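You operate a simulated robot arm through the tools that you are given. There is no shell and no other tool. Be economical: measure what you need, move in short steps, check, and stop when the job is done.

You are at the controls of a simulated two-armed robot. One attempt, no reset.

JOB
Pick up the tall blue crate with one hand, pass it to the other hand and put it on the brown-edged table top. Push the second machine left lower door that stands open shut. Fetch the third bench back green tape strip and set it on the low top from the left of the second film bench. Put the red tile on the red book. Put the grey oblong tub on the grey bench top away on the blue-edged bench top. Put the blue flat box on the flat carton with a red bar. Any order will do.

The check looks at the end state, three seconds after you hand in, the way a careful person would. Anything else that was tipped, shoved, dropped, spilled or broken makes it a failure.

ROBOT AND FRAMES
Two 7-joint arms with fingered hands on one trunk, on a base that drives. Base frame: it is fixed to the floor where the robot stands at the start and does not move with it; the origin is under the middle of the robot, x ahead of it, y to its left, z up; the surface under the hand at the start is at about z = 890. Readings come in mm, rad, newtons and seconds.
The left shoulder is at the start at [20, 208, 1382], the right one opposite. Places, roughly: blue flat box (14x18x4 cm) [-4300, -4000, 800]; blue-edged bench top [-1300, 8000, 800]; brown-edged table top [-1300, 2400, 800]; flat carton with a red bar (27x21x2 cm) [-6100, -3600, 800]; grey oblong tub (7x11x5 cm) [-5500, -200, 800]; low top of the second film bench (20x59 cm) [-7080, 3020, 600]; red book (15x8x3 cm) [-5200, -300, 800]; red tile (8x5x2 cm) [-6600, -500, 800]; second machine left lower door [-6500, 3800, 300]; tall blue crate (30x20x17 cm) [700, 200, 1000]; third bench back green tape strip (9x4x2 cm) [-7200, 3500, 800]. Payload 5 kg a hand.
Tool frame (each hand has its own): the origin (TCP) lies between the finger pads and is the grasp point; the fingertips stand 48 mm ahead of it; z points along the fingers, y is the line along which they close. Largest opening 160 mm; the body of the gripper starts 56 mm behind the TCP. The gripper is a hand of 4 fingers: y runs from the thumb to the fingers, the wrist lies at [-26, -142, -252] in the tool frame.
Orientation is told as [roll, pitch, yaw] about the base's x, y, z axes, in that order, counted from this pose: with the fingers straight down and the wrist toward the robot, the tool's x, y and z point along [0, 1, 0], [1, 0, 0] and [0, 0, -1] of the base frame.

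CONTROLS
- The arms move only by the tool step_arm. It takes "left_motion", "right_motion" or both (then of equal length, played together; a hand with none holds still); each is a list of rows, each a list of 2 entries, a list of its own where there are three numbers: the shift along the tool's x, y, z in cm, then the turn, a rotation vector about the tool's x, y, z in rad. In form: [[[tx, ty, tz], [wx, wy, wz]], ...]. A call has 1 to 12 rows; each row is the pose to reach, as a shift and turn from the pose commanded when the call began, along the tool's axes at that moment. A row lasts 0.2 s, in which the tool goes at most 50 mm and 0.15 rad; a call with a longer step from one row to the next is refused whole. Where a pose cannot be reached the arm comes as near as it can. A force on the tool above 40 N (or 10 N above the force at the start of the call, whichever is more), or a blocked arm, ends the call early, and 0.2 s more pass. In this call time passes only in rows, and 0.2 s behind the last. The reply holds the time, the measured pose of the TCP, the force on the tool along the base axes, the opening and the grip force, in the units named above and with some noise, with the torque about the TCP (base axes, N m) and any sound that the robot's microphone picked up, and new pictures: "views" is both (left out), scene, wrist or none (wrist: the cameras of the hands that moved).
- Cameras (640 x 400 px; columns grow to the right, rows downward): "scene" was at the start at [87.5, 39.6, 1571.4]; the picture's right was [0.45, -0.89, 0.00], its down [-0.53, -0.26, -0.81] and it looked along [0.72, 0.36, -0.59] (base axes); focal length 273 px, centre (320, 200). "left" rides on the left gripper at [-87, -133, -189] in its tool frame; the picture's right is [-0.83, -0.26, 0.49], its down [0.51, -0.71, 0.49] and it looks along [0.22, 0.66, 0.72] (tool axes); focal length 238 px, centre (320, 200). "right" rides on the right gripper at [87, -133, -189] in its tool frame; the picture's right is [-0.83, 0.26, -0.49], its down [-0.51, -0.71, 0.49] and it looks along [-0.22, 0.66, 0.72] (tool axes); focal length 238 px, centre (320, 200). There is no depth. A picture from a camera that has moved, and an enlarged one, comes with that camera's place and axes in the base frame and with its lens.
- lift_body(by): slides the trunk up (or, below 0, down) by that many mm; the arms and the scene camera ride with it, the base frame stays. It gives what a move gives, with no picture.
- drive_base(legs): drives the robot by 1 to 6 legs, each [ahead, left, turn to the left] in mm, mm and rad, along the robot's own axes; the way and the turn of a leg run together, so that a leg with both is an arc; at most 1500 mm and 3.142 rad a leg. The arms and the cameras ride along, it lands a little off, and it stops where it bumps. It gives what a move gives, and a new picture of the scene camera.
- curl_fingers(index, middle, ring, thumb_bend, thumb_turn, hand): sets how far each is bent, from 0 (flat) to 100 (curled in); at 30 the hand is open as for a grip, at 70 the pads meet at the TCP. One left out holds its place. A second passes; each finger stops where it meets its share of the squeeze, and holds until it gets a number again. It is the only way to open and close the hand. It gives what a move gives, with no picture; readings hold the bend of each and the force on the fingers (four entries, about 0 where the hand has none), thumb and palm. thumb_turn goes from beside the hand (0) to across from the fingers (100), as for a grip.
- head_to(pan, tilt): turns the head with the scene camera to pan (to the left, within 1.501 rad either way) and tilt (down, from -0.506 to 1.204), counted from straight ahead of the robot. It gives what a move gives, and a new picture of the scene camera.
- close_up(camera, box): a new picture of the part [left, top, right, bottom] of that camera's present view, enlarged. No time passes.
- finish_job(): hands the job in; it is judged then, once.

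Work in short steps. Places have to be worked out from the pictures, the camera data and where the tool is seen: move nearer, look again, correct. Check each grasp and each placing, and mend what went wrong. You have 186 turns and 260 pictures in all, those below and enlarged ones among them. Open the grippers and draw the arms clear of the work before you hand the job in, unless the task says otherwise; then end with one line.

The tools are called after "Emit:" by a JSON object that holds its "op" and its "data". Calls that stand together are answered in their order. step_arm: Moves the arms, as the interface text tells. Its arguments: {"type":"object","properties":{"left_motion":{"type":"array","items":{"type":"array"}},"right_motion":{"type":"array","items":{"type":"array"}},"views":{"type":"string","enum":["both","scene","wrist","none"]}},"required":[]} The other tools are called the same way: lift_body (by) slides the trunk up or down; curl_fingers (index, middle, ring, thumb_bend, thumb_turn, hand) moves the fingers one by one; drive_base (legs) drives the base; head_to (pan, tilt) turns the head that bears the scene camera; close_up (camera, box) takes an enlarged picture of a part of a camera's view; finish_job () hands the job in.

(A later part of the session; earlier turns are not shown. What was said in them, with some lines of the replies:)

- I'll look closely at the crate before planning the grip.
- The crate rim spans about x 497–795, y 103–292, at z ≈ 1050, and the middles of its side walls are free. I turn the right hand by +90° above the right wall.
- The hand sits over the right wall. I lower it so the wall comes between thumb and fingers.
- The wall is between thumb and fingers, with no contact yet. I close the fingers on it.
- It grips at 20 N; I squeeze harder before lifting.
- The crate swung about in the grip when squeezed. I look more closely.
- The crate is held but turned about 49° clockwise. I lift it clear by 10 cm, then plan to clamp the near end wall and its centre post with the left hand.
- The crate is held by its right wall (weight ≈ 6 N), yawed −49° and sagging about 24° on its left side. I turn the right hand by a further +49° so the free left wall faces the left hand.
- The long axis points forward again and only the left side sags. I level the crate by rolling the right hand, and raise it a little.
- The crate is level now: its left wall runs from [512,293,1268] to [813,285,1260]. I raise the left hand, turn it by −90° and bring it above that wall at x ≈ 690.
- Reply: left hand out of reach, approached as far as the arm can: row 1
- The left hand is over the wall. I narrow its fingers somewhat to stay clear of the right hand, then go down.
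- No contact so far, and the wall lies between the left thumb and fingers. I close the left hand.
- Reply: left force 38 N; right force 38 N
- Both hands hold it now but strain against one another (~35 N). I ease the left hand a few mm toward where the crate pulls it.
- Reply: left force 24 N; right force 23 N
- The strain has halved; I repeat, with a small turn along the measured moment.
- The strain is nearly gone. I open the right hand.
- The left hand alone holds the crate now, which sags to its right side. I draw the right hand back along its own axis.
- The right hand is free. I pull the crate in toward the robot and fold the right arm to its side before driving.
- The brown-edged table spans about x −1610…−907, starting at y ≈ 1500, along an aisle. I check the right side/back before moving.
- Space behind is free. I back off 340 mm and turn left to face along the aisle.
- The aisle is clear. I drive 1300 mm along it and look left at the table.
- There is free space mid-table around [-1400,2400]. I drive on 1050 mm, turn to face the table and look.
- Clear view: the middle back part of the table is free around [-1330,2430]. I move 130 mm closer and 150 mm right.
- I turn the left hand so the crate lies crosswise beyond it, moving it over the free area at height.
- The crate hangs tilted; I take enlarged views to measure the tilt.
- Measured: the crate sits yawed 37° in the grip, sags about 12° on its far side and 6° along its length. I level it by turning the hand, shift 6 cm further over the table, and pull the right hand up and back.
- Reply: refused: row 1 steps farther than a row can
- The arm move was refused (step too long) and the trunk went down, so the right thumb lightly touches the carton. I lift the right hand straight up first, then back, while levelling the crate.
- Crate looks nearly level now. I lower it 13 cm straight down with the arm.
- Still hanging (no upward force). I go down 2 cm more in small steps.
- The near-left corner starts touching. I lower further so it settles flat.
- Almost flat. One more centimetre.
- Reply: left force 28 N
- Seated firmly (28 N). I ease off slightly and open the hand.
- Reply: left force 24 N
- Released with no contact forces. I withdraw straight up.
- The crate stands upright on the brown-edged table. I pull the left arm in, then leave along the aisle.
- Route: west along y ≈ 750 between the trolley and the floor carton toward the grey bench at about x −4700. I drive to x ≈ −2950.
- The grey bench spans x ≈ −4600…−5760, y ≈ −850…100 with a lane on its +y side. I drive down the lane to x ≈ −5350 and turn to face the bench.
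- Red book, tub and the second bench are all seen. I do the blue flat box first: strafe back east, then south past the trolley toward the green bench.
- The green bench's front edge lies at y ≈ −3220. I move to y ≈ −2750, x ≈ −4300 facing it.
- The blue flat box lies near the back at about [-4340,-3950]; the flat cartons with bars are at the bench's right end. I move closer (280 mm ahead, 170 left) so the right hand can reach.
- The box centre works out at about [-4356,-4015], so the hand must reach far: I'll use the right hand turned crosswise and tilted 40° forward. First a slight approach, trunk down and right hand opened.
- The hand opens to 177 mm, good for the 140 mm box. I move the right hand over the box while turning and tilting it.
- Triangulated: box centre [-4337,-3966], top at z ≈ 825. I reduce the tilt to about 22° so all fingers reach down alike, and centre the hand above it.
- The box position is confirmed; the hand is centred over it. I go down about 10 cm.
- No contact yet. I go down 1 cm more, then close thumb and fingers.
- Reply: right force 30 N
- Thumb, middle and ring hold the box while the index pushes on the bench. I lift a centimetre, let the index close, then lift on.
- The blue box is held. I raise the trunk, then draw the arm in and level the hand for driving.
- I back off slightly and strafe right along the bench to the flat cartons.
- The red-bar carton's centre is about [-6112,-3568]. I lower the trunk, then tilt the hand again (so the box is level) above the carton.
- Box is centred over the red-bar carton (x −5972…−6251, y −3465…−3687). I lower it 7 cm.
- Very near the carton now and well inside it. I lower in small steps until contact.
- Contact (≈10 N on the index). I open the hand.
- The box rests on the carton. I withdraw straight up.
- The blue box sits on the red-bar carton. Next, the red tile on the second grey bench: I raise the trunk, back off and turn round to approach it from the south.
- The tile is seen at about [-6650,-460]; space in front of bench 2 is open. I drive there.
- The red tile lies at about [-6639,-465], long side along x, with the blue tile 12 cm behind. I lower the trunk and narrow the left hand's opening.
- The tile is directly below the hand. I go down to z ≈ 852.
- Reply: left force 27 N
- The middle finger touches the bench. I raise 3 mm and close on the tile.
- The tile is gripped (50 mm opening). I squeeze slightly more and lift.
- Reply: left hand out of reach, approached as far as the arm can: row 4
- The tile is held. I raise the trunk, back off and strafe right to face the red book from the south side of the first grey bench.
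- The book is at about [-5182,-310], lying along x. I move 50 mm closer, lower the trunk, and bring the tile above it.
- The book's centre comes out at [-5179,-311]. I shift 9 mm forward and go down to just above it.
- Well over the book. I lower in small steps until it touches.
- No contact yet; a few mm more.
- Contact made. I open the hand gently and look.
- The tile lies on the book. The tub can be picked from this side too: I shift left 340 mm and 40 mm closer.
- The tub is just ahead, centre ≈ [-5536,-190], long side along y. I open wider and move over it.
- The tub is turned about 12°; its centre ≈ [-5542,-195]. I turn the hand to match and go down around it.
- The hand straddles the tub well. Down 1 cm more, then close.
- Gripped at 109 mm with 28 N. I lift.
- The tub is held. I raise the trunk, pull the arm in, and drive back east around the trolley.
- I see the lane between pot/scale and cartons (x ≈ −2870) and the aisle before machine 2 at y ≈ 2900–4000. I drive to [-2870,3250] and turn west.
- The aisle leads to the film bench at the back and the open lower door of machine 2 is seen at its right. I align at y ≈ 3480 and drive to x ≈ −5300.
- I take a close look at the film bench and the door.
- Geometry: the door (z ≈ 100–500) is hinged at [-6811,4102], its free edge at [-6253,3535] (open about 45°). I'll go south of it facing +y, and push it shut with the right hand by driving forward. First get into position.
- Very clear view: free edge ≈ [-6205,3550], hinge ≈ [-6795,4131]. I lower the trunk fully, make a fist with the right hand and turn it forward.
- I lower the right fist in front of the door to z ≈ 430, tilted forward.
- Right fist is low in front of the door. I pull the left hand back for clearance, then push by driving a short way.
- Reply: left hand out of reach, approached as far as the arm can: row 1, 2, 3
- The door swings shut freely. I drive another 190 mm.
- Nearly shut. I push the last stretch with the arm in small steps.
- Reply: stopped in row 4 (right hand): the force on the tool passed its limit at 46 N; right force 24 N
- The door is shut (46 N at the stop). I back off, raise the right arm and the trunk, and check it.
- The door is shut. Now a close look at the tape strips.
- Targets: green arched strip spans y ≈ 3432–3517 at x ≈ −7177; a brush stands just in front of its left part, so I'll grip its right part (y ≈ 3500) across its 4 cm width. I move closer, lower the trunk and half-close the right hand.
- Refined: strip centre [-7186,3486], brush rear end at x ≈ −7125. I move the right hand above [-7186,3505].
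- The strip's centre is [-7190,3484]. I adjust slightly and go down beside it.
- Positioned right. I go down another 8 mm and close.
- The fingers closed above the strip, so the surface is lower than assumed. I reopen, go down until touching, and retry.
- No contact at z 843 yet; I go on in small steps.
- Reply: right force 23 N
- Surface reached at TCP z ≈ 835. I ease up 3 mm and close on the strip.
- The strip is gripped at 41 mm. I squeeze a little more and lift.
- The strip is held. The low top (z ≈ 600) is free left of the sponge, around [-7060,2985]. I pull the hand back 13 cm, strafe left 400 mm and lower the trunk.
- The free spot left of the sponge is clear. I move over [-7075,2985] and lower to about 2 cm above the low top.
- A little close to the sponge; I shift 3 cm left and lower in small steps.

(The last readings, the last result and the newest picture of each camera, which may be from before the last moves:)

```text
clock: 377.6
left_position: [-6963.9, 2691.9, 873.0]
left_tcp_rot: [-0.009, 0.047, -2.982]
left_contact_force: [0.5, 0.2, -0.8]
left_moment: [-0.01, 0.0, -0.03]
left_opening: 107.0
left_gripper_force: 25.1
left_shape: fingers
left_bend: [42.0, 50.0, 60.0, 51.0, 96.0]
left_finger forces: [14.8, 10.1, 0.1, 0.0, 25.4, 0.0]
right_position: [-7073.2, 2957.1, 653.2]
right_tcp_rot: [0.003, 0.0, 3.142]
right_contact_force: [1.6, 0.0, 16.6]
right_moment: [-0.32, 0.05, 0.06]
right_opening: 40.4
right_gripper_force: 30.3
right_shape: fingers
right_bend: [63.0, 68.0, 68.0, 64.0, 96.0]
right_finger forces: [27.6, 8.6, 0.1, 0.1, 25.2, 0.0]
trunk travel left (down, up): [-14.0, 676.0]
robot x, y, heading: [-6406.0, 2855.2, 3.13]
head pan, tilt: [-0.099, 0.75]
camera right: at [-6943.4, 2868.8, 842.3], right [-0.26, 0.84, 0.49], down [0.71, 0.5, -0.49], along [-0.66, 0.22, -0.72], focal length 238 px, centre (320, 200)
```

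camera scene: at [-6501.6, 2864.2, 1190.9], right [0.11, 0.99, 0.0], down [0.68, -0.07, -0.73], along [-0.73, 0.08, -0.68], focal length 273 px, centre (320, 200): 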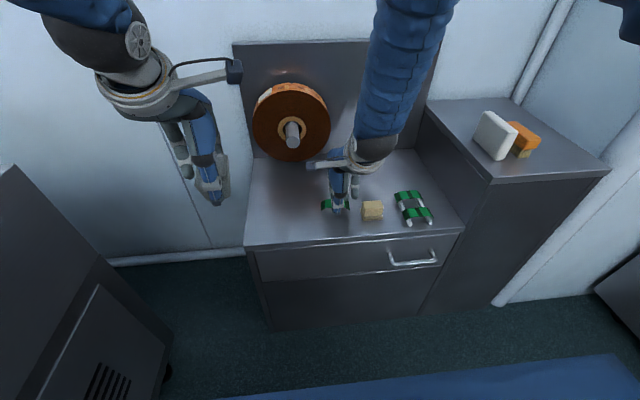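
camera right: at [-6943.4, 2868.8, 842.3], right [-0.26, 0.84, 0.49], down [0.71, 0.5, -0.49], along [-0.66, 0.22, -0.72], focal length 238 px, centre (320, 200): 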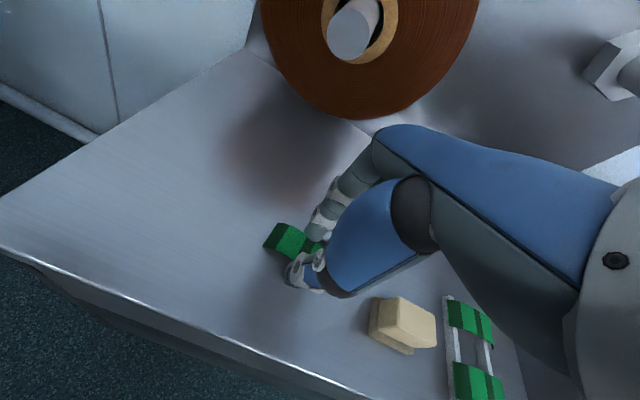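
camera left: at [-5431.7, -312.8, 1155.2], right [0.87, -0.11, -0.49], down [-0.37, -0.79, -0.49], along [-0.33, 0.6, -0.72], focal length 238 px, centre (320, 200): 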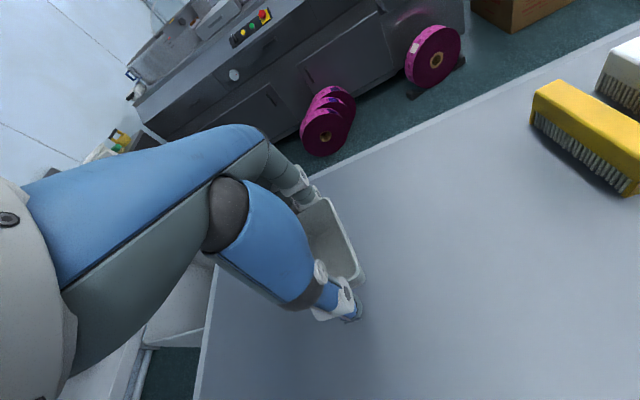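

Contact (17 N) at z 653. I release and withdraw upward.

Emit:
{"op": "curl_fingers", "data": {"hand": "right", "index": 55, "middle": 55, "ring": 56, "thumb_bend": 55}}

Emit:
{"op": "step_arm", "data": {"right_motion": [[[0, 0, -2], [0, 0, 0]], [[0, 0, -6], [0, 0, 0]], [[0, 0, -10], [0, 0, 0]], [[0, 0, -14.5], [0, 0, 0]]]}}

```text
clock: 378.8
left_position: [-6963.6, 2691.5, 870.9]
left_tcp_rot: [-0.008, 0.049, -2.983]
left_contact_force: [-0.7, 0.5, -1.4]
left_moment: [0.01, -0.06, 0.0]
left_opening: 106.9
left_gripper_force: 25.1
left_shape: fingers
left_bend: [42.0, 50.0, 60.0, 51.0, 96.0]
left_finger forces: [14.8, 10.1, 0.1, 0.0, 25.3, 0.0]
right_position: [-7076.0, 2955.6, 653.9]
right_tcp_rot: [0.004, -0.005, 3.141]
right_contact_force: [2.2, -0.4, 16.1]
right_moment: [-0.15, 0.41, 0.05]
right_opening: 67.0
right_gripper_force: 8.1
right_shape: fingers
right_bend: [57.0, 56.0, 56.0, 55.0, 97.0]
right_finger forces: [9.8, 6.3, 0.0, 0.1, 0.0, 0.0]
trunk travel left (down, up): [-14.0, 676.0]
robot x, y, heading: [-6404.5, 2855.2, 3.129]
head pan, tilt: [-0.099, 0.75]
stopped (right hand): the force on the tool passed its limit at 40 N (the readings are from after the stop); the commanded pose is now the measured one
```

```text
clock: 379.8
left_position: [-6964.8, 2692.0, 872.4]
left_tcp_rot: [-0.008, 0.049, -2.979]
left_contact_force: [0.6, -0.3, -0.5]
left_moment: [-0.02, 0.06, 0.02]
left_opening: 107.0
left_gripper_force: 25.3
left_shape: fingers
left_bend: [42.0, 50.0, 60.0, 51.0, 96.0]
left_finger forces: [14.8, 10.2, 0.0, 0.0, 25.5, 0.0]
right_position: [-7074.4, 2957.6, 795.2]
right_tcp_rot: [0.002, 0.002, 3.142]
right_contact_force: [0.9, -0.3, -1.2]
right_moment: [0.0, 0.11, 0.0]
right_opening: 70.7
right_gripper_force: 0.1
right_shape: fingers
right_bend: [55.0, 55.0, 56.0, 55.0, 97.0]
right_finger forces: [0.0, 0.1, 0.0, 0.1, 0.0, 0.0]
trunk travel left (down, up): [-14.0, 676.0]
robot x, y, heading: [-6404.6, 2856.8, 3.13]
head pan, tilt: [-0.099, 0.75]
camera scene: at [-6500.4, 2864.1, 1191.1], right [0.11, 0.99, 0.0], down [0.68, -0.07, -0.73], along [-0.73, 0.08, -0.68], focal length 273 px, centre (320, 200)
camera right: at [-6942.6, 2870.1, 985.3], right [-0.26, 0.84, 0.48], down [0.71, 0.5, -0.49], along [-0.65, 0.22, -0.72], focal length 238 px, centre (320, 200)
```

scene: 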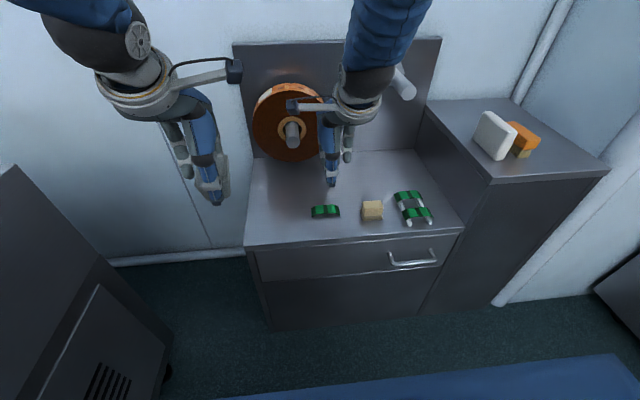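
right: 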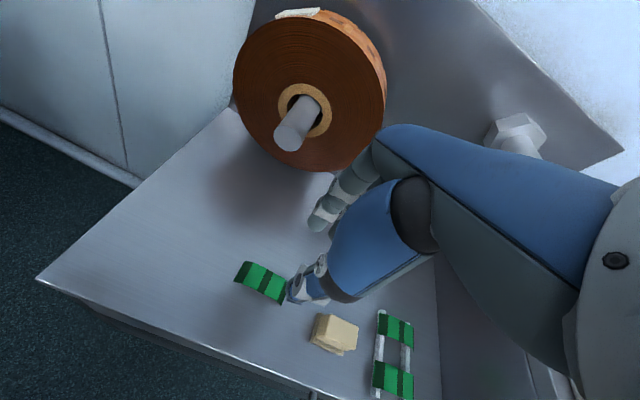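

The green strip lies on the low top. I withdraw, raise the trunk and back out of the aisle toward the north bench.

Emit:
{"op": "step_arm", "data": {"right_motion": [[[0, -4.5, 0], [0, 0, 0]], [[0, -9, -1], [0, 0, 0]], [[0, -13.5, -2], [0, 0, 0]], [[0, -17, -3], [0, 0, 0]]], "views": "none"}}

Emit:
{"op": "lift_body", "data": {"by": 400}}

Emit:
{"op": "drive_base", "data": {"legs": [[-150, -610, 0.01], [-1400, 0, 0], [-1400, 0, 0], [-560, 0, 0], [0, 0, -1.57]]}}

Emit:
{"op": "head_to", "data": {"pan": -0.2, "tilt": 0.4}}

```text
clock: 380.8
left_position: [-6965.7, 2691.7, 872.5]
left_tcp_rot: [-0.008, 0.046, -2.983]
left_contact_force: [0.1, 0.6, -0.4]
left_moment: [-0.08, -0.01, 0.03]
left_opening: 106.9
left_gripper_force: 25.5
left_shape: fingers
left_bend: [42.0, 50.0, 60.0, 51.0, 96.0]
left_finger forces: [14.7, 10.1, 0.0, 0.0, 25.5, 0.0]
right_position: [-6904.5, 2956.1, 825.7]
right_tcp_rot: [0.001, -0.003, 3.14]
right_contact_force: [0.2, 0.6, -0.6]
right_moment: [-0.06, 0.05, 0.01]
right_opening: 71.3
right_gripper_force: 0.1
right_shape: fingers
right_bend: [55.0, 55.0, 56.0, 55.0, 97.0]
right_finger forces: [0.0, 0.0, 0.0, 0.1, 0.1, 0.0]
trunk travel left (down, up): [-14.0, 676.0]
robot x, y, heading: [-6405.6, 2852.0, 3.135]
head pan, tilt: [-0.099, 0.75]
```

```text
clock: 384.6
left_position: [-6965.0, 2690.5, 1271.9]
left_tcp_rot: [-0.007, 0.05, -2.98]
left_contact_force: [0.3, -0.5, -0.7]
left_moment: [0.01, 0.01, 0.02]
left_opening: 107.2
left_gripper_force: 25.4
left_shape: fingers
left_bend: [42.0, 50.0, 60.0, 51.0, 96.0]
left_finger forces: [14.8, 10.1, 0.0, 0.0, 25.5, 0.1]
right_position: [-6904.8, 2955.6, 1226.3]
right_tcp_rot: [0.001, 0.0, 3.14]
right_contact_force: [-0.8, 0.4, 0.2]
right_moment: [0.02, 0.01, -0.02]
right_opening: 70.9
right_gripper_force: 0.0
right_shape: fingers
right_bend: [55.0, 55.0, 56.0, 55.0, 97.0]
right_finger forces: [0.0, 0.0, 0.0, 0.0, 0.0, 0.1]
trunk travel left (down, up): [-414.0, 276.0]
robot x, y, heading: [-6410.1, 2857.4, 3.129]
head pan, tilt: [-0.099, 0.75]
```

```text
clock: 408.0
left_position: [-3040.1, 4034.3, 1271.0]
left_tcp_rot: [-0.009, 0.051, 1.756]
left_contact_force: [-0.3, 0.3, -0.6]
left_moment: [-0.01, 0.03, 0.0]
left_opening: 106.3
left_gripper_force: 25.0
left_shape: fingers
left_bend: [42.0, 50.0, 60.0, 51.0, 96.0]
left_finger forces: [14.5, 9.8, 0.0, 0.0, 24.9, 0.1]
right_position: [-2775.3, 3979.8, 1224.7]
right_tcp_rot: [0.001, -0.001, 1.595]
right_contact_force: [0.4, 0.6, -0.2]
right_moment: [0.01, 0.01, 0.0]
right_opening: 70.9
right_gripper_force: 0.0
right_shape: fingers
right_bend: [55.0, 55.0, 56.0, 55.0, 97.0]
right_finger forces: [0.1, 0.1, 0.0, 0.0, 0.0, 0.0]
trunk travel left (down, up): [-414.0, 276.0]
robot x, y, heading: [-2863.9, 3481.3, 1.589]
head pan, tilt: [-0.099, 0.75]
camera scene: at [-2857.3, 3573.2, 1591.0], right [1.0, -0.09, 0.0], down [-0.06, -0.68, -0.73], along [0.06, 0.73, -0.68], focal length 273 px, centre (320, 200)
```

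scene: 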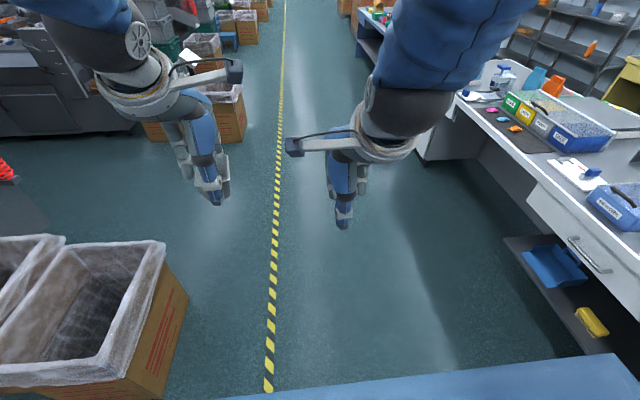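

```text
clock: 408.8
left_position: [-3039.7, 4033.3, 1271.0]
left_tcp_rot: [-0.009, 0.05, 1.758]
left_contact_force: [-0.4, -0.7, -0.6]
left_moment: [0.0, 0.01, 0.02]
left_opening: 106.4
left_gripper_force: 24.6
left_shape: fingers
left_bend: [42.0, 50.0, 60.0, 51.0, 96.0]
left_finger forces: [14.5, 9.8, 0.0, 0.1, 25.0, 0.1]
right_position: [-2775.3, 3979.3, 1227.0]
right_tcp_rot: [0.003, 0.001, 1.596]
right_contact_force: [0.1, -0.4, 0.0]
right_moment: [-0.01, 0.0, 0.01]
right_opening: 70.9
right_gripper_force: 0.0
right_shape: fingers
right_bend: [55.0, 55.0, 56.0, 55.0, 97.0]
right_finger forces: [0.1, 0.0, 0.0, 0.0, 0.0, 0.0]
trunk travel left (down, up): [-414.0, 276.0]
robot x, y, heading: [-2863.7, 3481.0, 1.585]
head pan, tilt: [-0.201, 0.4]
camera scene: at [-2847.5, 3581.6, 1622.0], right [0.98, -0.19, 0.0], down [-0.07, -0.38, -0.92], along [0.17, 0.9, -0.39], focal length 273 px, centre (320, 200)
```

scene: 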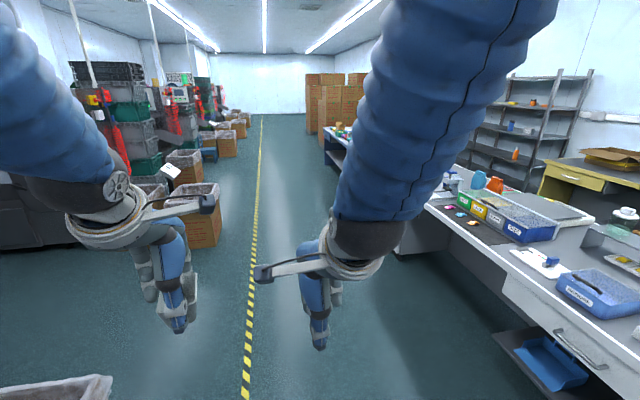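

The lane north is clear. I drive up to y ≈ 7900 and turn to face the bench.

Emit:
{"op": "drive_base", "data": {"legs": [[1500, -150, -0.015], [1500, 0, 0], [1400, 0, 0], [0, 0, -1.57]]}}

Emit:
{"op": "head_to", "data": {"pan": 0.0, "tilt": 0.6}}

```text
refused: leg 1 is longer than a leg can be; nothing moved
```

```text
clock: 409.6
left_position: [-3040.7, 4035.0, 1272.3]
left_tcp_rot: [-0.008, 0.048, 1.756]
left_contact_force: [0.0, -0.2, -0.7]
left_moment: [0.01, -0.01, 0.0]
left_opening: 106.6
left_gripper_force: 24.8
left_shape: fingers
left_bend: [42.0, 50.0, 60.0, 51.0, 96.0]
left_finger forces: [14.5, 9.8, 0.0, 0.0, 24.9, 0.0]
right_position: [-2775.1, 3979.0, 1225.8]
right_tcp_rot: [0.001, 0.001, 1.596]
right_contact_force: [0.0, 0.2, 0.0]
right_moment: [0.0, -0.03, 0.03]
right_opening: 71.2
right_gripper_force: 0.1
right_shape: fingers
right_bend: [55.0, 55.0, 56.0, 55.0, 97.0]
right_finger forces: [0.0, 0.1, 0.1, 0.1, 0.0, 0.0]
trunk travel left (down, up): [-414.0, 276.0]
robot x, y, heading: [-2864.3, 3482.1, 1.584]
head pan, tilt: [0.0, 0.6]
camera scene: at [-2865.7, 3579.0, 1604.0], right [1.0, 0.01, 0.0], down [0.01, -0.56, -0.83], along [-0.01, 0.83, -0.56], focal length 273 px, centre (320, 200)
```

scene: 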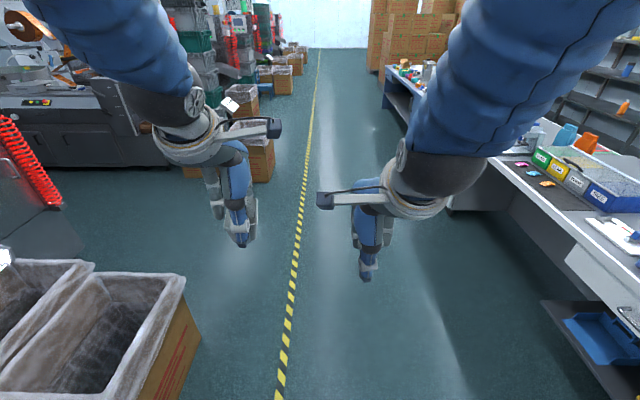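

The first leg was slightly too long; I repeat with shorter legs.

Emit:
{"op": "drive_base", "data": {"legs": [[1450, -150, -0.015], [1450, 0, 0], [1450, 0, 0], [0, 0, -1.57]]}}

```text
clock: 434.3
left_position: [-2162.7, 8020.0, 1272.1]
left_tcp_rot: [-0.008, 0.048, 0.18]
left_contact_force: [-0.2, 0.0, -1.2]
left_moment: [-0.02, 0.02, 0.02]
left_opening: 106.1
left_gripper_force: 24.4
left_shape: fingers
left_bend: [42.0, 50.0, 60.0, 51.0, 96.0]
left_finger forces: [14.3, 9.6, 0.0, 0.0, 24.4, 0.0]
right_position: [-2217.8, 7754.6, 1225.7]
right_tcp_rot: [0.001, 0.001, 0.018]
right_contact_force: [-0.8, 0.1, -0.1]
right_moment: [0.03, -0.03, -0.02]
right_opening: 71.1
right_gripper_force: 0.1
right_shape: fingers
right_bend: [55.0, 55.0, 56.0, 55.0, 97.0]
right_finger forces: [0.0, 0.0, 0.0, 0.1, 0.0, 0.1]
trunk travel left (down, up): [-414.0, 276.0]
robot x, y, heading: [-2716.4, 7847.9, 0.009]
head pan, tilt: [0.0, 0.6]
camera scene: at [-2620.0, 7846.5, 1603.9], right [0.01, -1.0, 0.0], down [-0.57, -0.01, -0.82], along [0.82, 0.01, -0.57], focal length 273 px, centre (320, 200)
```

scene: 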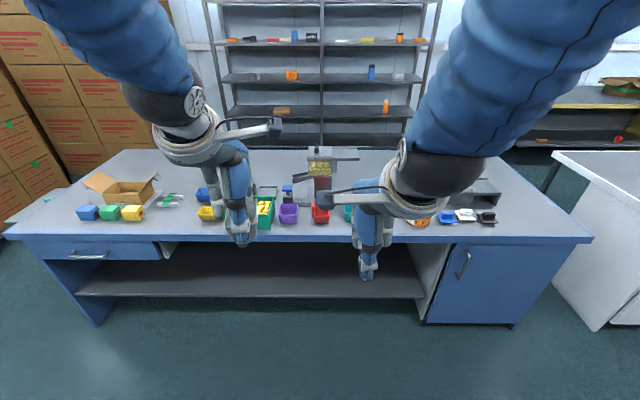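

The blue-edged bench is right ahead (front edge x ≈ −1750). I move 500 mm closer and look for free space.

Emit:
{"op": "drive_base", "data": {"legs": [[500, 0, 0]]}}

Emit:
{"op": "head_to", "data": {"pan": 0.35, "tilt": 0.8}}

```text
clock: 437.3
left_position: [-1654.3, 8029.1, 1271.5]
left_tcp_rot: [-0.009, 0.048, 0.187]
left_contact_force: [0.4, -0.2, -0.4]
left_moment: [-0.03, 0.03, -0.01]
left_opening: 106.2
left_gripper_force: 24.0
left_shape: fingers
left_bend: [42.0, 50.0, 60.0, 51.0, 96.0]
left_finger forces: [14.1, 9.8, 0.1, 0.0, 24.5, 0.0]
right_position: [-1708.9, 7764.9, 1225.7]
right_tcp_rot: [0.002, -0.001, 0.025]
right_contact_force: [0.0, -0.2, -0.2]
right_moment: [-0.02, 0.07, -0.04]
right_opening: 71.3
right_gripper_force: 0.0
right_shape: fingers
right_bend: [55.0, 55.0, 56.0, 55.0, 97.0]
right_finger forces: [0.0, 0.0, 0.1, 0.0, 0.1, 0.0]
trunk travel left (down, up): [-414.0, 276.0]
robot x, y, heading: [-2209.2, 7850.6, 0.014]
head pan, tilt: [0.0, 0.6]
camera scene: at [-2111.1, 7853.3, 1603.9], right [0.01, -1.0, 0.0], down [-0.57, -0.01, -0.82], along [0.82, 0.01, -0.57], focal length 273 px, centre (320, 200)
```

scene: 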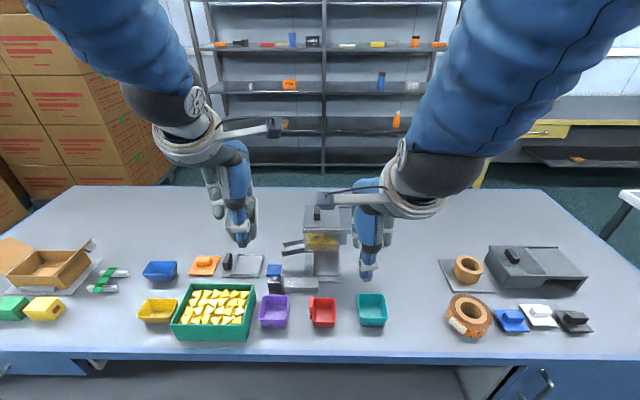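

```text
clock: 438.1
left_position: [-1654.6, 8029.1, 1271.9]
left_tcp_rot: [-0.01, 0.047, 0.184]
left_contact_force: [-0.5, -0.2, 0.2]
left_moment: [0.02, -0.04, -0.02]
left_opening: 105.6
left_gripper_force: 24.2
left_shape: fingers
left_bend: [42.0, 50.0, 60.0, 51.0, 96.0]
left_finger forces: [14.2, 9.8, 0.1, 0.1, 24.5, 0.0]
right_position: [-1710.1, 7764.6, 1226.2]
right_tcp_rot: [0.002, 0.0, 0.023]
right_contact_force: [-0.3, -0.7, 0.1]
right_moment: [-0.05, -0.02, 0.02]
right_opening: 70.6
right_gripper_force: 0.2
right_shape: fingers
right_bend: [55.0, 55.0, 56.0, 55.0, 97.0]
right_finger forces: [0.1, 0.0, 0.0, 0.0, 0.1, 0.1]
trunk travel left (down, up): [-414.0, 276.0]
robot x, y, heading: [-2208.4, 7851.6, 0.013]
head pan, tilt: [0.351, 0.799]
camera scene: at [-2124.9, 7880.7, 1587.1], right [0.36, -0.93, 0.0], down [-0.67, -0.26, -0.7], along [0.65, 0.25, -0.72], focal length 273 px, centre (320, 200)
```

scene: 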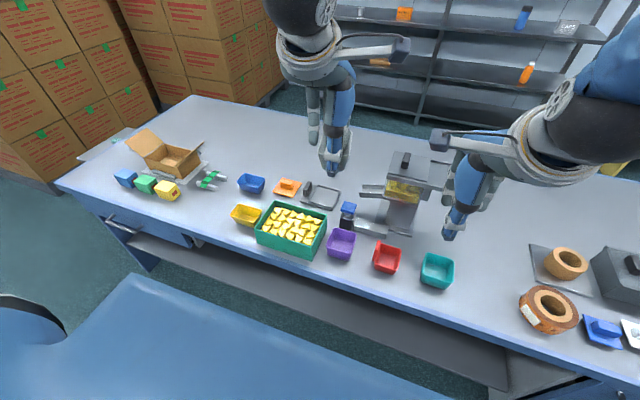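

A good free spot is behind the teal tub, around [-1400,7555]. I shift right 475 mm and 60 mm closer.

Emit:
{"op": "drive_base", "data": {"legs": [[60, -475, -0.013]]}}

Emit:
{"op": "head_to", "data": {"pan": 0.2, "tilt": 0.7}}

```text
clock: 441.0
left_position: [-1587.9, 7535.0, 1270.6]
left_tcp_rot: [-0.008, 0.05, 0.165]
left_contact_force: [-0.2, -0.3, -1.3]
left_moment: [-0.01, 0.0, 0.02]
left_opening: 105.8
left_gripper_force: 23.8
left_shape: fingers
left_bend: [42.0, 50.0, 60.0, 51.0, 96.0]
left_finger forces: [14.2, 9.8, 0.0, 0.1, 24.5, 0.1]
right_position: [-1648.1, 7270.7, 1226.5]
right_tcp_rot: [0.003, 0.0, 0.004]
right_contact_force: [-0.2, -0.3, -0.6]
right_moment: [0.02, -0.05, 0.02]
right_opening: 71.0
right_gripper_force: 0.1
right_shape: fingers
right_bend: [55.0, 55.0, 56.0, 55.0, 97.0]
right_finger forces: [0.1, 0.0, 0.1, 0.0, 0.0, 0.1]
trunk travel left (down, up): [-414.0, 276.0]
robot x, y, heading: [-2146.8, 7371.5, -0.004]
head pan, tilt: [0.351, 0.799]
camera scene: at [-2062.0, 7396.4, 1587.0], right [0.34, -0.94, 0.0], down [-0.68, -0.24, -0.7], along [0.66, 0.24, -0.72], focal length 273 px, centre (320, 200)
```

scene: 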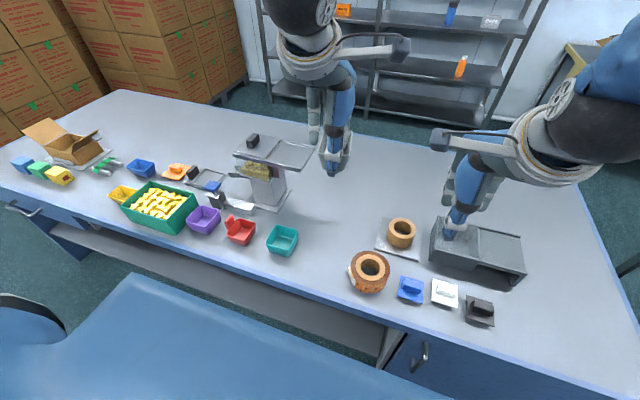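

```text
clock: 441.7
left_position: [-1589.3, 7534.4, 1271.8]
left_tcp_rot: [-0.009, 0.048, 0.165]
left_contact_force: [0.5, 0.4, -0.7]
left_moment: [-0.01, -0.02, -0.02]
left_opening: 105.9
left_gripper_force: 24.4
left_shape: fingers
left_bend: [42.0, 50.0, 60.0, 51.0, 96.0]
left_finger forces: [14.2, 9.8, 0.0, 0.0, 24.6, 0.1]
right_position: [-1649.4, 7270.2, 1226.1]
right_tcp_rot: [0.002, -0.002, 0.001]
right_contact_force: [0.5, 0.4, 0.0]
right_moment: [0.04, -0.01, 0.02]
right_opening: 71.3
right_gripper_force: 0.0
right_shape: fingers
right_bend: [55.0, 55.0, 56.0, 55.0, 97.0]
right_finger forces: [0.0, 0.0, 0.1, 0.0, 0.1, 0.1]
trunk travel left (down, up): [-414.0, 276.0]
robot x, y, heading: [-2148.9, 7370.0, -0.007]
head pan, tilt: [0.201, 0.7]
camera scene: at [-2054.6, 7385.6, 1595.2], right [0.19, -0.98, 0.0], down [-0.63, -0.12, -0.76], along [0.75, 0.15, -0.64], focal length 273 px, centre (320, 200)
```

scene: 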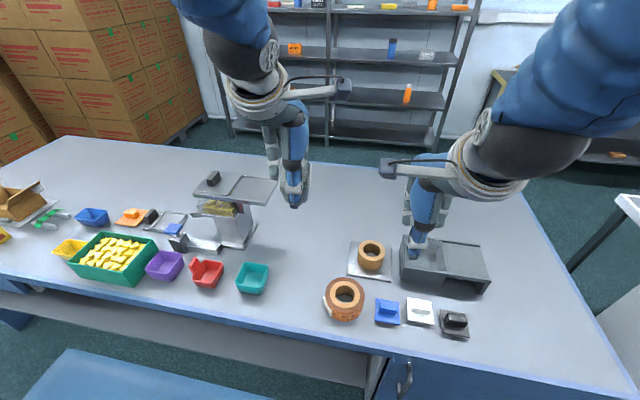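

Free spot confirmed at [-1400,7560], clear of hopper and ring plate. I lower the trunk and move the tub over it.

Emit:
{"op": "lift_body", "data": {"by": -250}}

Emit:
{"op": "step_arm", "data": {"left_motion": [[[-0.1, 3.8, 0], [-0.01, -0.002, 0]], [[-0.2, 7.6, 0], [-0.02, -0.004, 0]], [[-0.4, 11.4, 0], [-0.03, -0.006, 0]], [[-0.5, 15.2, 1], [-0.04, -0.008, 0]], [[-0.6, 19, 3], [-0.047, -0.009, 0]], [[-0.6, 19, 7], [-0.047, -0.009, 0]]]}}

```text
clock: 444.2
left_position: [-1588.8, 7533.9, 1022.5]
left_tcp_rot: [-0.008, 0.048, 0.164]
left_contact_force: [-0.5, 0.5, -0.3]
left_moment: [0.02, -0.03, -0.02]
left_opening: 105.9
left_gripper_force: 23.8
left_shape: fingers
left_bend: [42.0, 50.0, 60.0, 51.0, 96.0]
left_finger forces: [14.2, 9.8, 0.0, 0.0, 24.5, 0.1]
right_position: [-1649.7, 7270.3, 976.2]
right_tcp_rot: [0.0, -0.001, 0.002]
right_contact_force: [-0.6, 0.9, 0.0]
right_moment: [0.0, -0.01, 0.01]
right_opening: 71.1
right_gripper_force: 0.1
right_shape: fingers
right_bend: [55.0, 55.0, 56.0, 55.0, 97.0]
right_finger forces: [0.0, 0.1, 0.0, 0.1, 0.0, 0.0]
trunk travel left (down, up): [-164.0, 526.0]
robot x, y, heading: [-2150.2, 7370.1, -0.007]
head pan, tilt: [0.201, 0.7]
```

```text
clock: 445.6
left_position: [-1405.2, 7559.5, 942.7]
left_tcp_rot: [-0.017, -0.001, 0.167]
left_contact_force: [1.3, 0.4, 0.8]
left_moment: [0.01, 0.12, 0.01]
left_opening: 105.7
left_gripper_force: 24.5
left_shape: fingers
left_bend: [42.0, 50.0, 60.0, 51.0, 96.0]
left_finger forces: [14.4, 10.0, 0.0, 0.0, 25.0, 0.0]
right_position: [-1648.9, 7271.7, 976.7]
right_tcp_rot: [0.001, 0.0, 0.003]
right_contact_force: [0.4, 0.9, 0.2]
right_moment: [0.02, 0.06, 0.02]
right_opening: 71.0
right_gripper_force: 0.1
right_shape: fingers
right_bend: [55.0, 55.0, 56.0, 55.0, 97.0]
right_finger forces: [0.0, 0.0, 0.1, 0.0, 0.0, 0.0]
trunk travel left (down, up): [-164.0, 526.0]
robot x, y, heading: [-2142.7, 7369.5, -0.005]
head pan, tilt: [0.201, 0.7]
camera scene: at [-2054.3, 7385.8, 1345.2], right [0.19, -0.98, 0.0], down [-0.63, -0.12, -0.76], along [0.75, 0.15, -0.64], focal length 273 px, centre (320, 200)
camera left: at [-1522.1, 7455.1, 1134.1], right [-0.12, -0.87, -0.47], down [-0.78, 0.37, -0.5], along [0.61, 0.31, -0.73], focal length 238 px, centre (320, 200)
```

scene: 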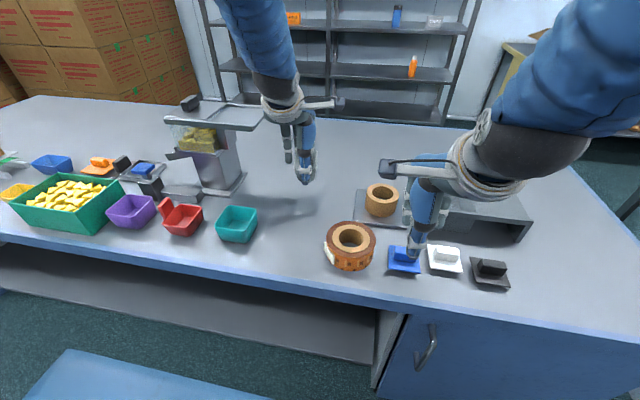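
left: 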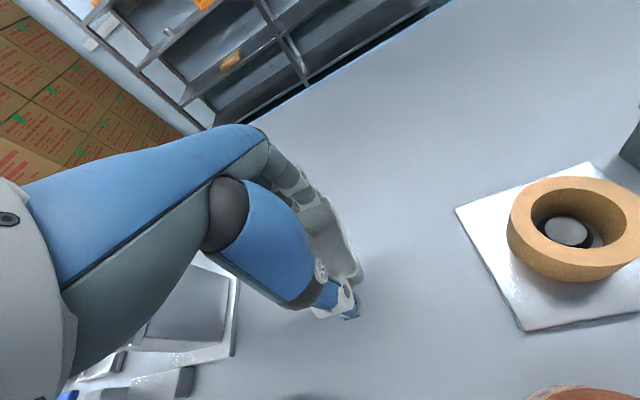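

All clear below. I lower the tub.

Emit:
{"op": "step_arm", "data": {"left_motion": [[[0, 0, 3], [0, 0, 0]], [[0, 0, 5.5], [0, 0, 0]], [[0, 0, 7], [0, 0, 0]]], "views": "none"}}

Emit:
{"op": "step_arm", "data": {"left_motion": [[[0, 0, 0.4], [0, 0, 0]], [[0, 0, 0.8], [0, 0, 0]]], "views": "none"}}

```text
clock: 446.4
left_position: [-1403.9, 7557.5, 873.2]
left_tcp_rot: [-0.018, 0.002, 0.164]
left_contact_force: [1.0, 0.1, 0.0]
left_moment: [0.01, 0.07, -0.03]
left_opening: 105.8
left_gripper_force: 24.7
left_shape: fingers
left_bend: [42.0, 50.0, 60.0, 51.0, 96.0]
left_finger forces: [14.3, 9.9, 0.0, 0.0, 25.0, 0.0]
right_position: [-1650.1, 7271.3, 975.8]
right_tcp_rot: [0.001, 0.0, 0.005]
right_contact_force: [0.5, -0.6, -0.2]
right_moment: [0.0, 0.02, 0.03]
right_opening: 70.7
right_gripper_force: 0.1
right_shape: fingers
right_bend: [55.0, 55.0, 56.0, 55.0, 97.0]
right_finger forces: [0.0, 0.0, 0.1, 0.0, 0.0, 0.1]
trunk travel left (down, up): [-164.0, 526.0]
robot x, y, heading: [-2146.2, 7370.7, -0.01]
head pan, tilt: [0.201, 0.7]
```

```text
clock: 447.1
left_position: [-1404.0, 7557.2, 864.7]
left_tcp_rot: [-0.019, 0.001, 0.165]
left_contact_force: [-0.5, 0.2, -0.4]
left_moment: [0.0, 0.0, -0.03]
left_opening: 106.0
left_gripper_force: 24.6
left_shape: fingers
left_bend: [42.0, 50.0, 60.0, 51.0, 96.0]
left_finger forces: [14.3, 10.0, 0.0, 0.0, 24.9, 0.0]
right_position: [-1648.0, 7270.8, 975.8]
right_tcp_rot: [0.001, 0.001, 0.003]
right_contact_force: [-0.6, -0.9, 1.5]
right_moment: [-0.01, -0.02, 0.01]
right_opening: 71.0
right_gripper_force: 0.2
right_shape: fingers
right_bend: [55.0, 55.0, 56.0, 55.0, 97.0]
right_finger forces: [0.1, 0.0, 0.0, 0.0, 0.0, 0.1]
trunk travel left (down, up): [-164.0, 526.0]
robot x, y, heading: [-2148.1, 7366.6, -0.013]
head pan, tilt: [0.201, 0.7]
```

No contact yet; I go on in small steps.

Emit:
{"op": "step_arm", "data": {"left_motion": [[[0, 0, 0.4], [0, 0, 0]], [[0, 0, 0.8], [0, 0, 0]], [[0, 0, 1.1], [0, 0, 0]]], "views": "wrist"}}

```text
clock: 447.8
left_position: [-1400.4, 7558.3, 862.0]
left_tcp_rot: [-0.021, -0.013, 0.165]
left_contact_force: [-3.3, -0.3, 20.5]
left_moment: [-0.26, 0.46, -0.09]
left_opening: 105.2
left_gripper_force: 27.5
left_shape: fingers
left_bend: [42.0, 50.0, 60.0, 51.0, 96.0]
left_finger forces: [13.7, 9.4, 0.1, 0.0, 32.1, 0.0]
right_position: [-1650.5, 7271.7, 975.6]
right_tcp_rot: [0.002, -0.001, 0.004]
right_contact_force: [0.7, 0.2, 0.6]
right_moment: [0.0, 0.08, -0.02]
right_opening: 71.3
right_gripper_force: 0.1
right_shape: fingers
right_bend: [55.0, 55.0, 56.0, 55.0, 97.0]
right_finger forces: [0.0, 0.0, 0.1, 0.1, 0.1, 0.0]
trunk travel left (down, up): [-164.0, 526.0]
robot x, y, heading: [-2146.9, 7370.2, -0.004]
head pan, tilt: [0.201, 0.7]
stopped in row 3 (left hand): the force on the tool passed its limit at 43 N (the readings are from after the stop); the commanded pose is now the measured one
camera left: at [-1519.8, 7452.9, 1052.8], right [-0.11, -0.87, -0.47], down [-0.77, 0.37, -0.51], along [0.62, 0.31, -0.72], focal length 238 px, centre (320, 200)
```

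left: 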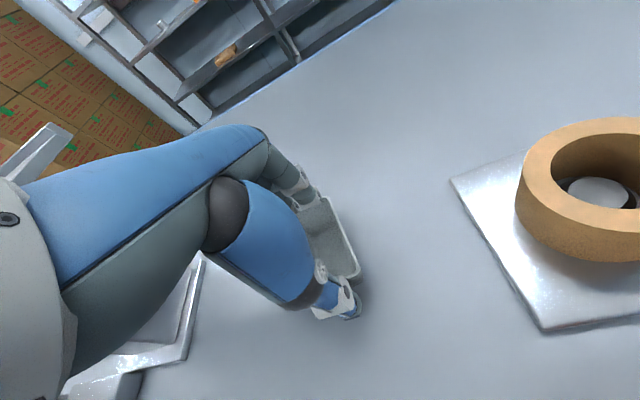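

The tub is on the bench. I open the hand to free it and withdraw upward.

Emit:
{"op": "curl_fingers", "data": {"hand": "left", "index": 36, "middle": 38, "ring": 38, "thumb_bend": 37}}

Emit:
{"op": "step_arm", "data": {"left_motion": [[[0, 0, -2], [0, 0, 0]], [[0, 0, -6], [0, 0, 0]], [[0, 0, -10], [0, 0, 0]], [[0, 0, -14.5], [0, 0, 0]]]}}

```text
clock: 448.8
left_position: [-1401.8, 7556.1, 858.9]
left_tcp_rot: [-0.019, -0.007, 0.164]
left_contact_force: [0.8, -0.5, -0.4]
left_moment: [0.01, 0.0, 0.01]
left_opening: 144.7
left_gripper_force: 0.1
left_shape: fingers
left_bend: [36.0, 38.0, 38.0, 37.0, 97.0]
left_finger forces: [0.0, 0.0, 0.1, 0.0, 0.0, 0.1]
right_position: [-1648.8, 7270.8, 975.3]
right_tcp_rot: [0.003, -0.001, 0.005]
right_contact_force: [-0.6, 0.1, -0.5]
right_moment: [0.02, 0.02, 0.0]
right_opening: 71.3
right_gripper_force: 0.1
right_shape: fingers
right_bend: [55.0, 55.0, 56.0, 55.0, 97.0]
right_finger forces: [0.0, 0.1, 0.0, 0.0, 0.0, 0.0]
trunk travel left (down, up): [-164.0, 526.0]
robot x, y, heading: [-2143.6, 7370.8, -0.006]
head pan, tilt: [0.201, 0.7]
```

```text
clock: 449.8
left_position: [-1404.7, 7558.9, 1007.4]
left_tcp_rot: [-0.02, -0.005, 0.165]
left_contact_force: [-2.2, -0.2, -1.5]
left_moment: [0.04, -0.19, 0.04]
left_opening: 144.6
left_gripper_force: 0.1
left_shape: fingers
left_bend: [36.0, 38.0, 38.0, 37.0, 97.0]
left_finger forces: [0.0, 0.1, 0.0, 0.0, 0.0, 0.0]
right_position: [-1651.2, 7269.5, 976.5]
right_tcp_rot: [0.002, -0.003, 0.004]
right_contact_force: [-2.0, 0.8, 0.9]
right_moment: [0.04, -0.11, -0.03]
right_opening: 71.2
right_gripper_force: 0.0
right_shape: fingers
right_bend: [55.0, 55.0, 56.0, 55.0, 97.0]
right_finger forces: [0.0, 0.0, 0.0, 0.1, 0.1, 0.0]
trunk travel left (down, up): [-164.0, 526.0]
robot x, y, heading: [-2144.3, 7372.5, -0.003]
head pan, tilt: [0.201, 0.7]
camera scene: at [-2056.5, 7385.7, 1345.5], right [0.19, -0.98, 0.0], down [-0.63, -0.12, -0.77], along [0.75, 0.15, -0.64], focal length 273 px, centre (320, 200)
camera left: at [-1523.1, 7454.4, 1197.1], right [-0.11, -0.87, -0.47], down [-0.78, 0.37, -0.51], along [0.62, 0.31, -0.72], focal length 238 px, centre (320, 200)
```

scene: 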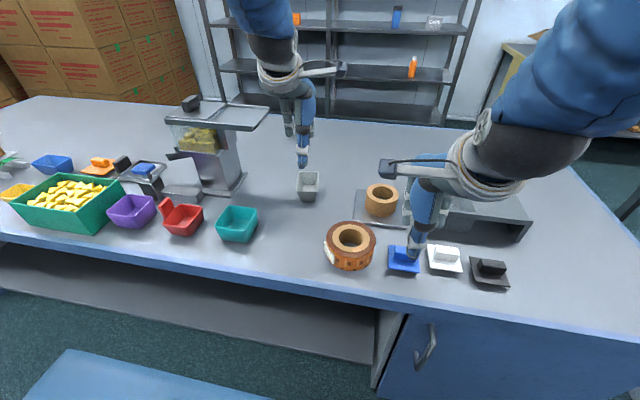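
left: 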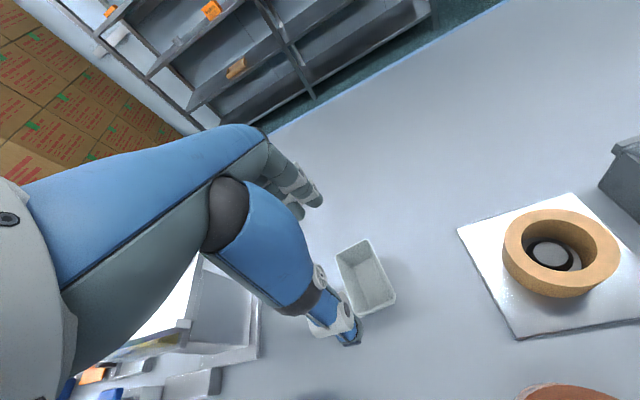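

The tub stands upright on the blue-edged bench; all six parts are done. I raise the trunk, open the right hand and back away.

Emit:
{"op": "lift_body", "data": {"by": 250}}

Emit:
{"op": "curl_fingers", "data": {"hand": "right", "index": 30, "middle": 30, "ring": 30, "thumb_bend": 30}}

Emit:
{"op": "drive_base", "data": {"legs": [[-500, 0, 0]]}}

```text
clock: 452.4
left_position: [-1402.7, 7558.8, 1255.1]
left_tcp_rot: [-0.019, -0.007, 0.166]
left_contact_force: [0.0, -0.3, -0.5]
left_moment: [-0.01, 0.01, -0.01]
left_opening: 144.8
left_gripper_force: 0.0
left_shape: fingers
left_bend: [36.0, 38.0, 38.0, 37.0, 97.0]
left_finger forces: [0.1, 0.1, 0.0, 0.0, 0.1, 0.0]
right_position: [-1648.5, 7270.3, 1225.4]
right_tcp_rot: [0.001, -0.001, 0.002]
right_contact_force: [-0.3, 0.0, -0.6]
right_moment: [0.01, 0.01, 0.03]
right_opening: 71.2
right_gripper_force: 0.1
right_shape: fingers
right_bend: [55.0, 55.0, 56.0, 55.0, 97.0]
right_finger forces: [0.0, 0.0, 0.0, 0.1, 0.0, 0.0]
trunk travel left (down, up): [-414.0, 276.0]
robot x, y, heading: [-2152.3, 7368.7, -0.008]
head pan, tilt: [0.201, 0.7]
```

```text
clock: 453.4
left_position: [-1401.9, 7557.7, 1255.2]
left_tcp_rot: [-0.02, -0.007, 0.166]
left_contact_force: [-0.4, 0.4, -0.9]
left_moment: [-0.02, -0.01, 0.02]
left_opening: 144.9
left_gripper_force: 0.2
left_shape: fingers
left_bend: [36.0, 38.0, 38.0, 37.0, 97.0]
left_finger forces: [0.0, 0.0, 0.1, 0.0, 0.1, 0.1]
right_position: [-1649.2, 7270.7, 1225.9]
right_tcp_rot: [0.001, 0.001, 0.004]
right_contact_force: [-0.9, 0.4, -1.1]
right_moment: [0.0, 0.03, 0.02]
right_opening: 169.7
right_gripper_force: 0.1
right_shape: fingers
right_bend: [30.0, 30.0, 30.0, 30.0, 97.0]
right_finger forces: [0.0, 0.0, 0.0, 0.0, 0.1, 0.0]
trunk travel left (down, up): [-414.0, 276.0]
robot x, y, heading: [-2146.7, 7370.1, -0.006]
head pan, tilt: [0.201, 0.7]
```

```text
clock: 456.3
left_position: [-1901.7, 7560.4, 1255.7]
left_tcp_rot: [-0.018, -0.006, 0.162]
left_contact_force: [0.0, 0.3, 0.4]
left_moment: [0.0, -0.01, 0.0]
left_opening: 144.8
left_gripper_force: 0.0
left_shape: fingers
left_bend: [36.0, 38.0, 38.0, 37.0, 97.0]
left_finger forces: [0.1, 0.0, 0.0, 0.0, 0.0, 0.1]
right_position: [-2151.0, 7272.8, 1226.1]
right_tcp_rot: [0.002, 0.001, -0.003]
right_contact_force: [-0.4, 0.0, 0.5]
right_moment: [-0.01, -0.04, -0.01]
right_opening: 169.5
right_gripper_force: 0.1
right_shape: fingers
right_bend: [30.0, 30.0, 30.0, 30.0, 97.0]
right_finger forces: [0.1, 0.0, 0.0, 0.0, 0.0, 0.0]
trunk travel left (down, up): [-414.0, 276.0]
robot x, y, heading: [-2648.6, 7375.3, -0.008]
head pan, tilt: [0.201, 0.7]
camera scene: at [-2554.8, 7390.2, 1595.3], right [0.19, -0.98, 0.0], down [-0.63, -0.12, -0.76], along [0.75, 0.14, -0.64], focal length 273 px, centre (320, 200)
```

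scene: 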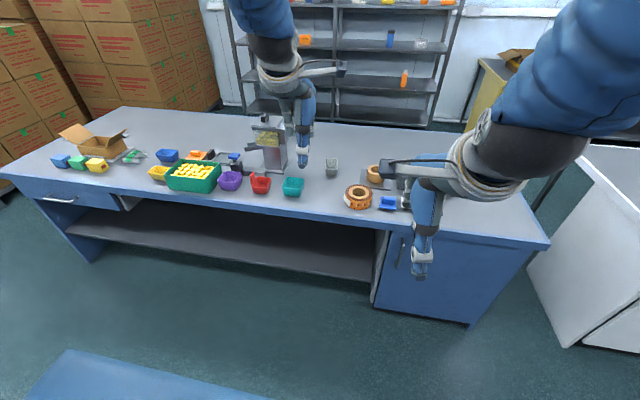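

Everything is in place and the arms are clear; I hand the job in.

Emit:
{"op": "finish_job", "data": {}}

```text
The job is handed in.
```

All six parts are done, both hands are open and clear, and the job is handed in; the right thumb touched a carton on the brown-edged table once, at about 2 N, and I saw no change to it.
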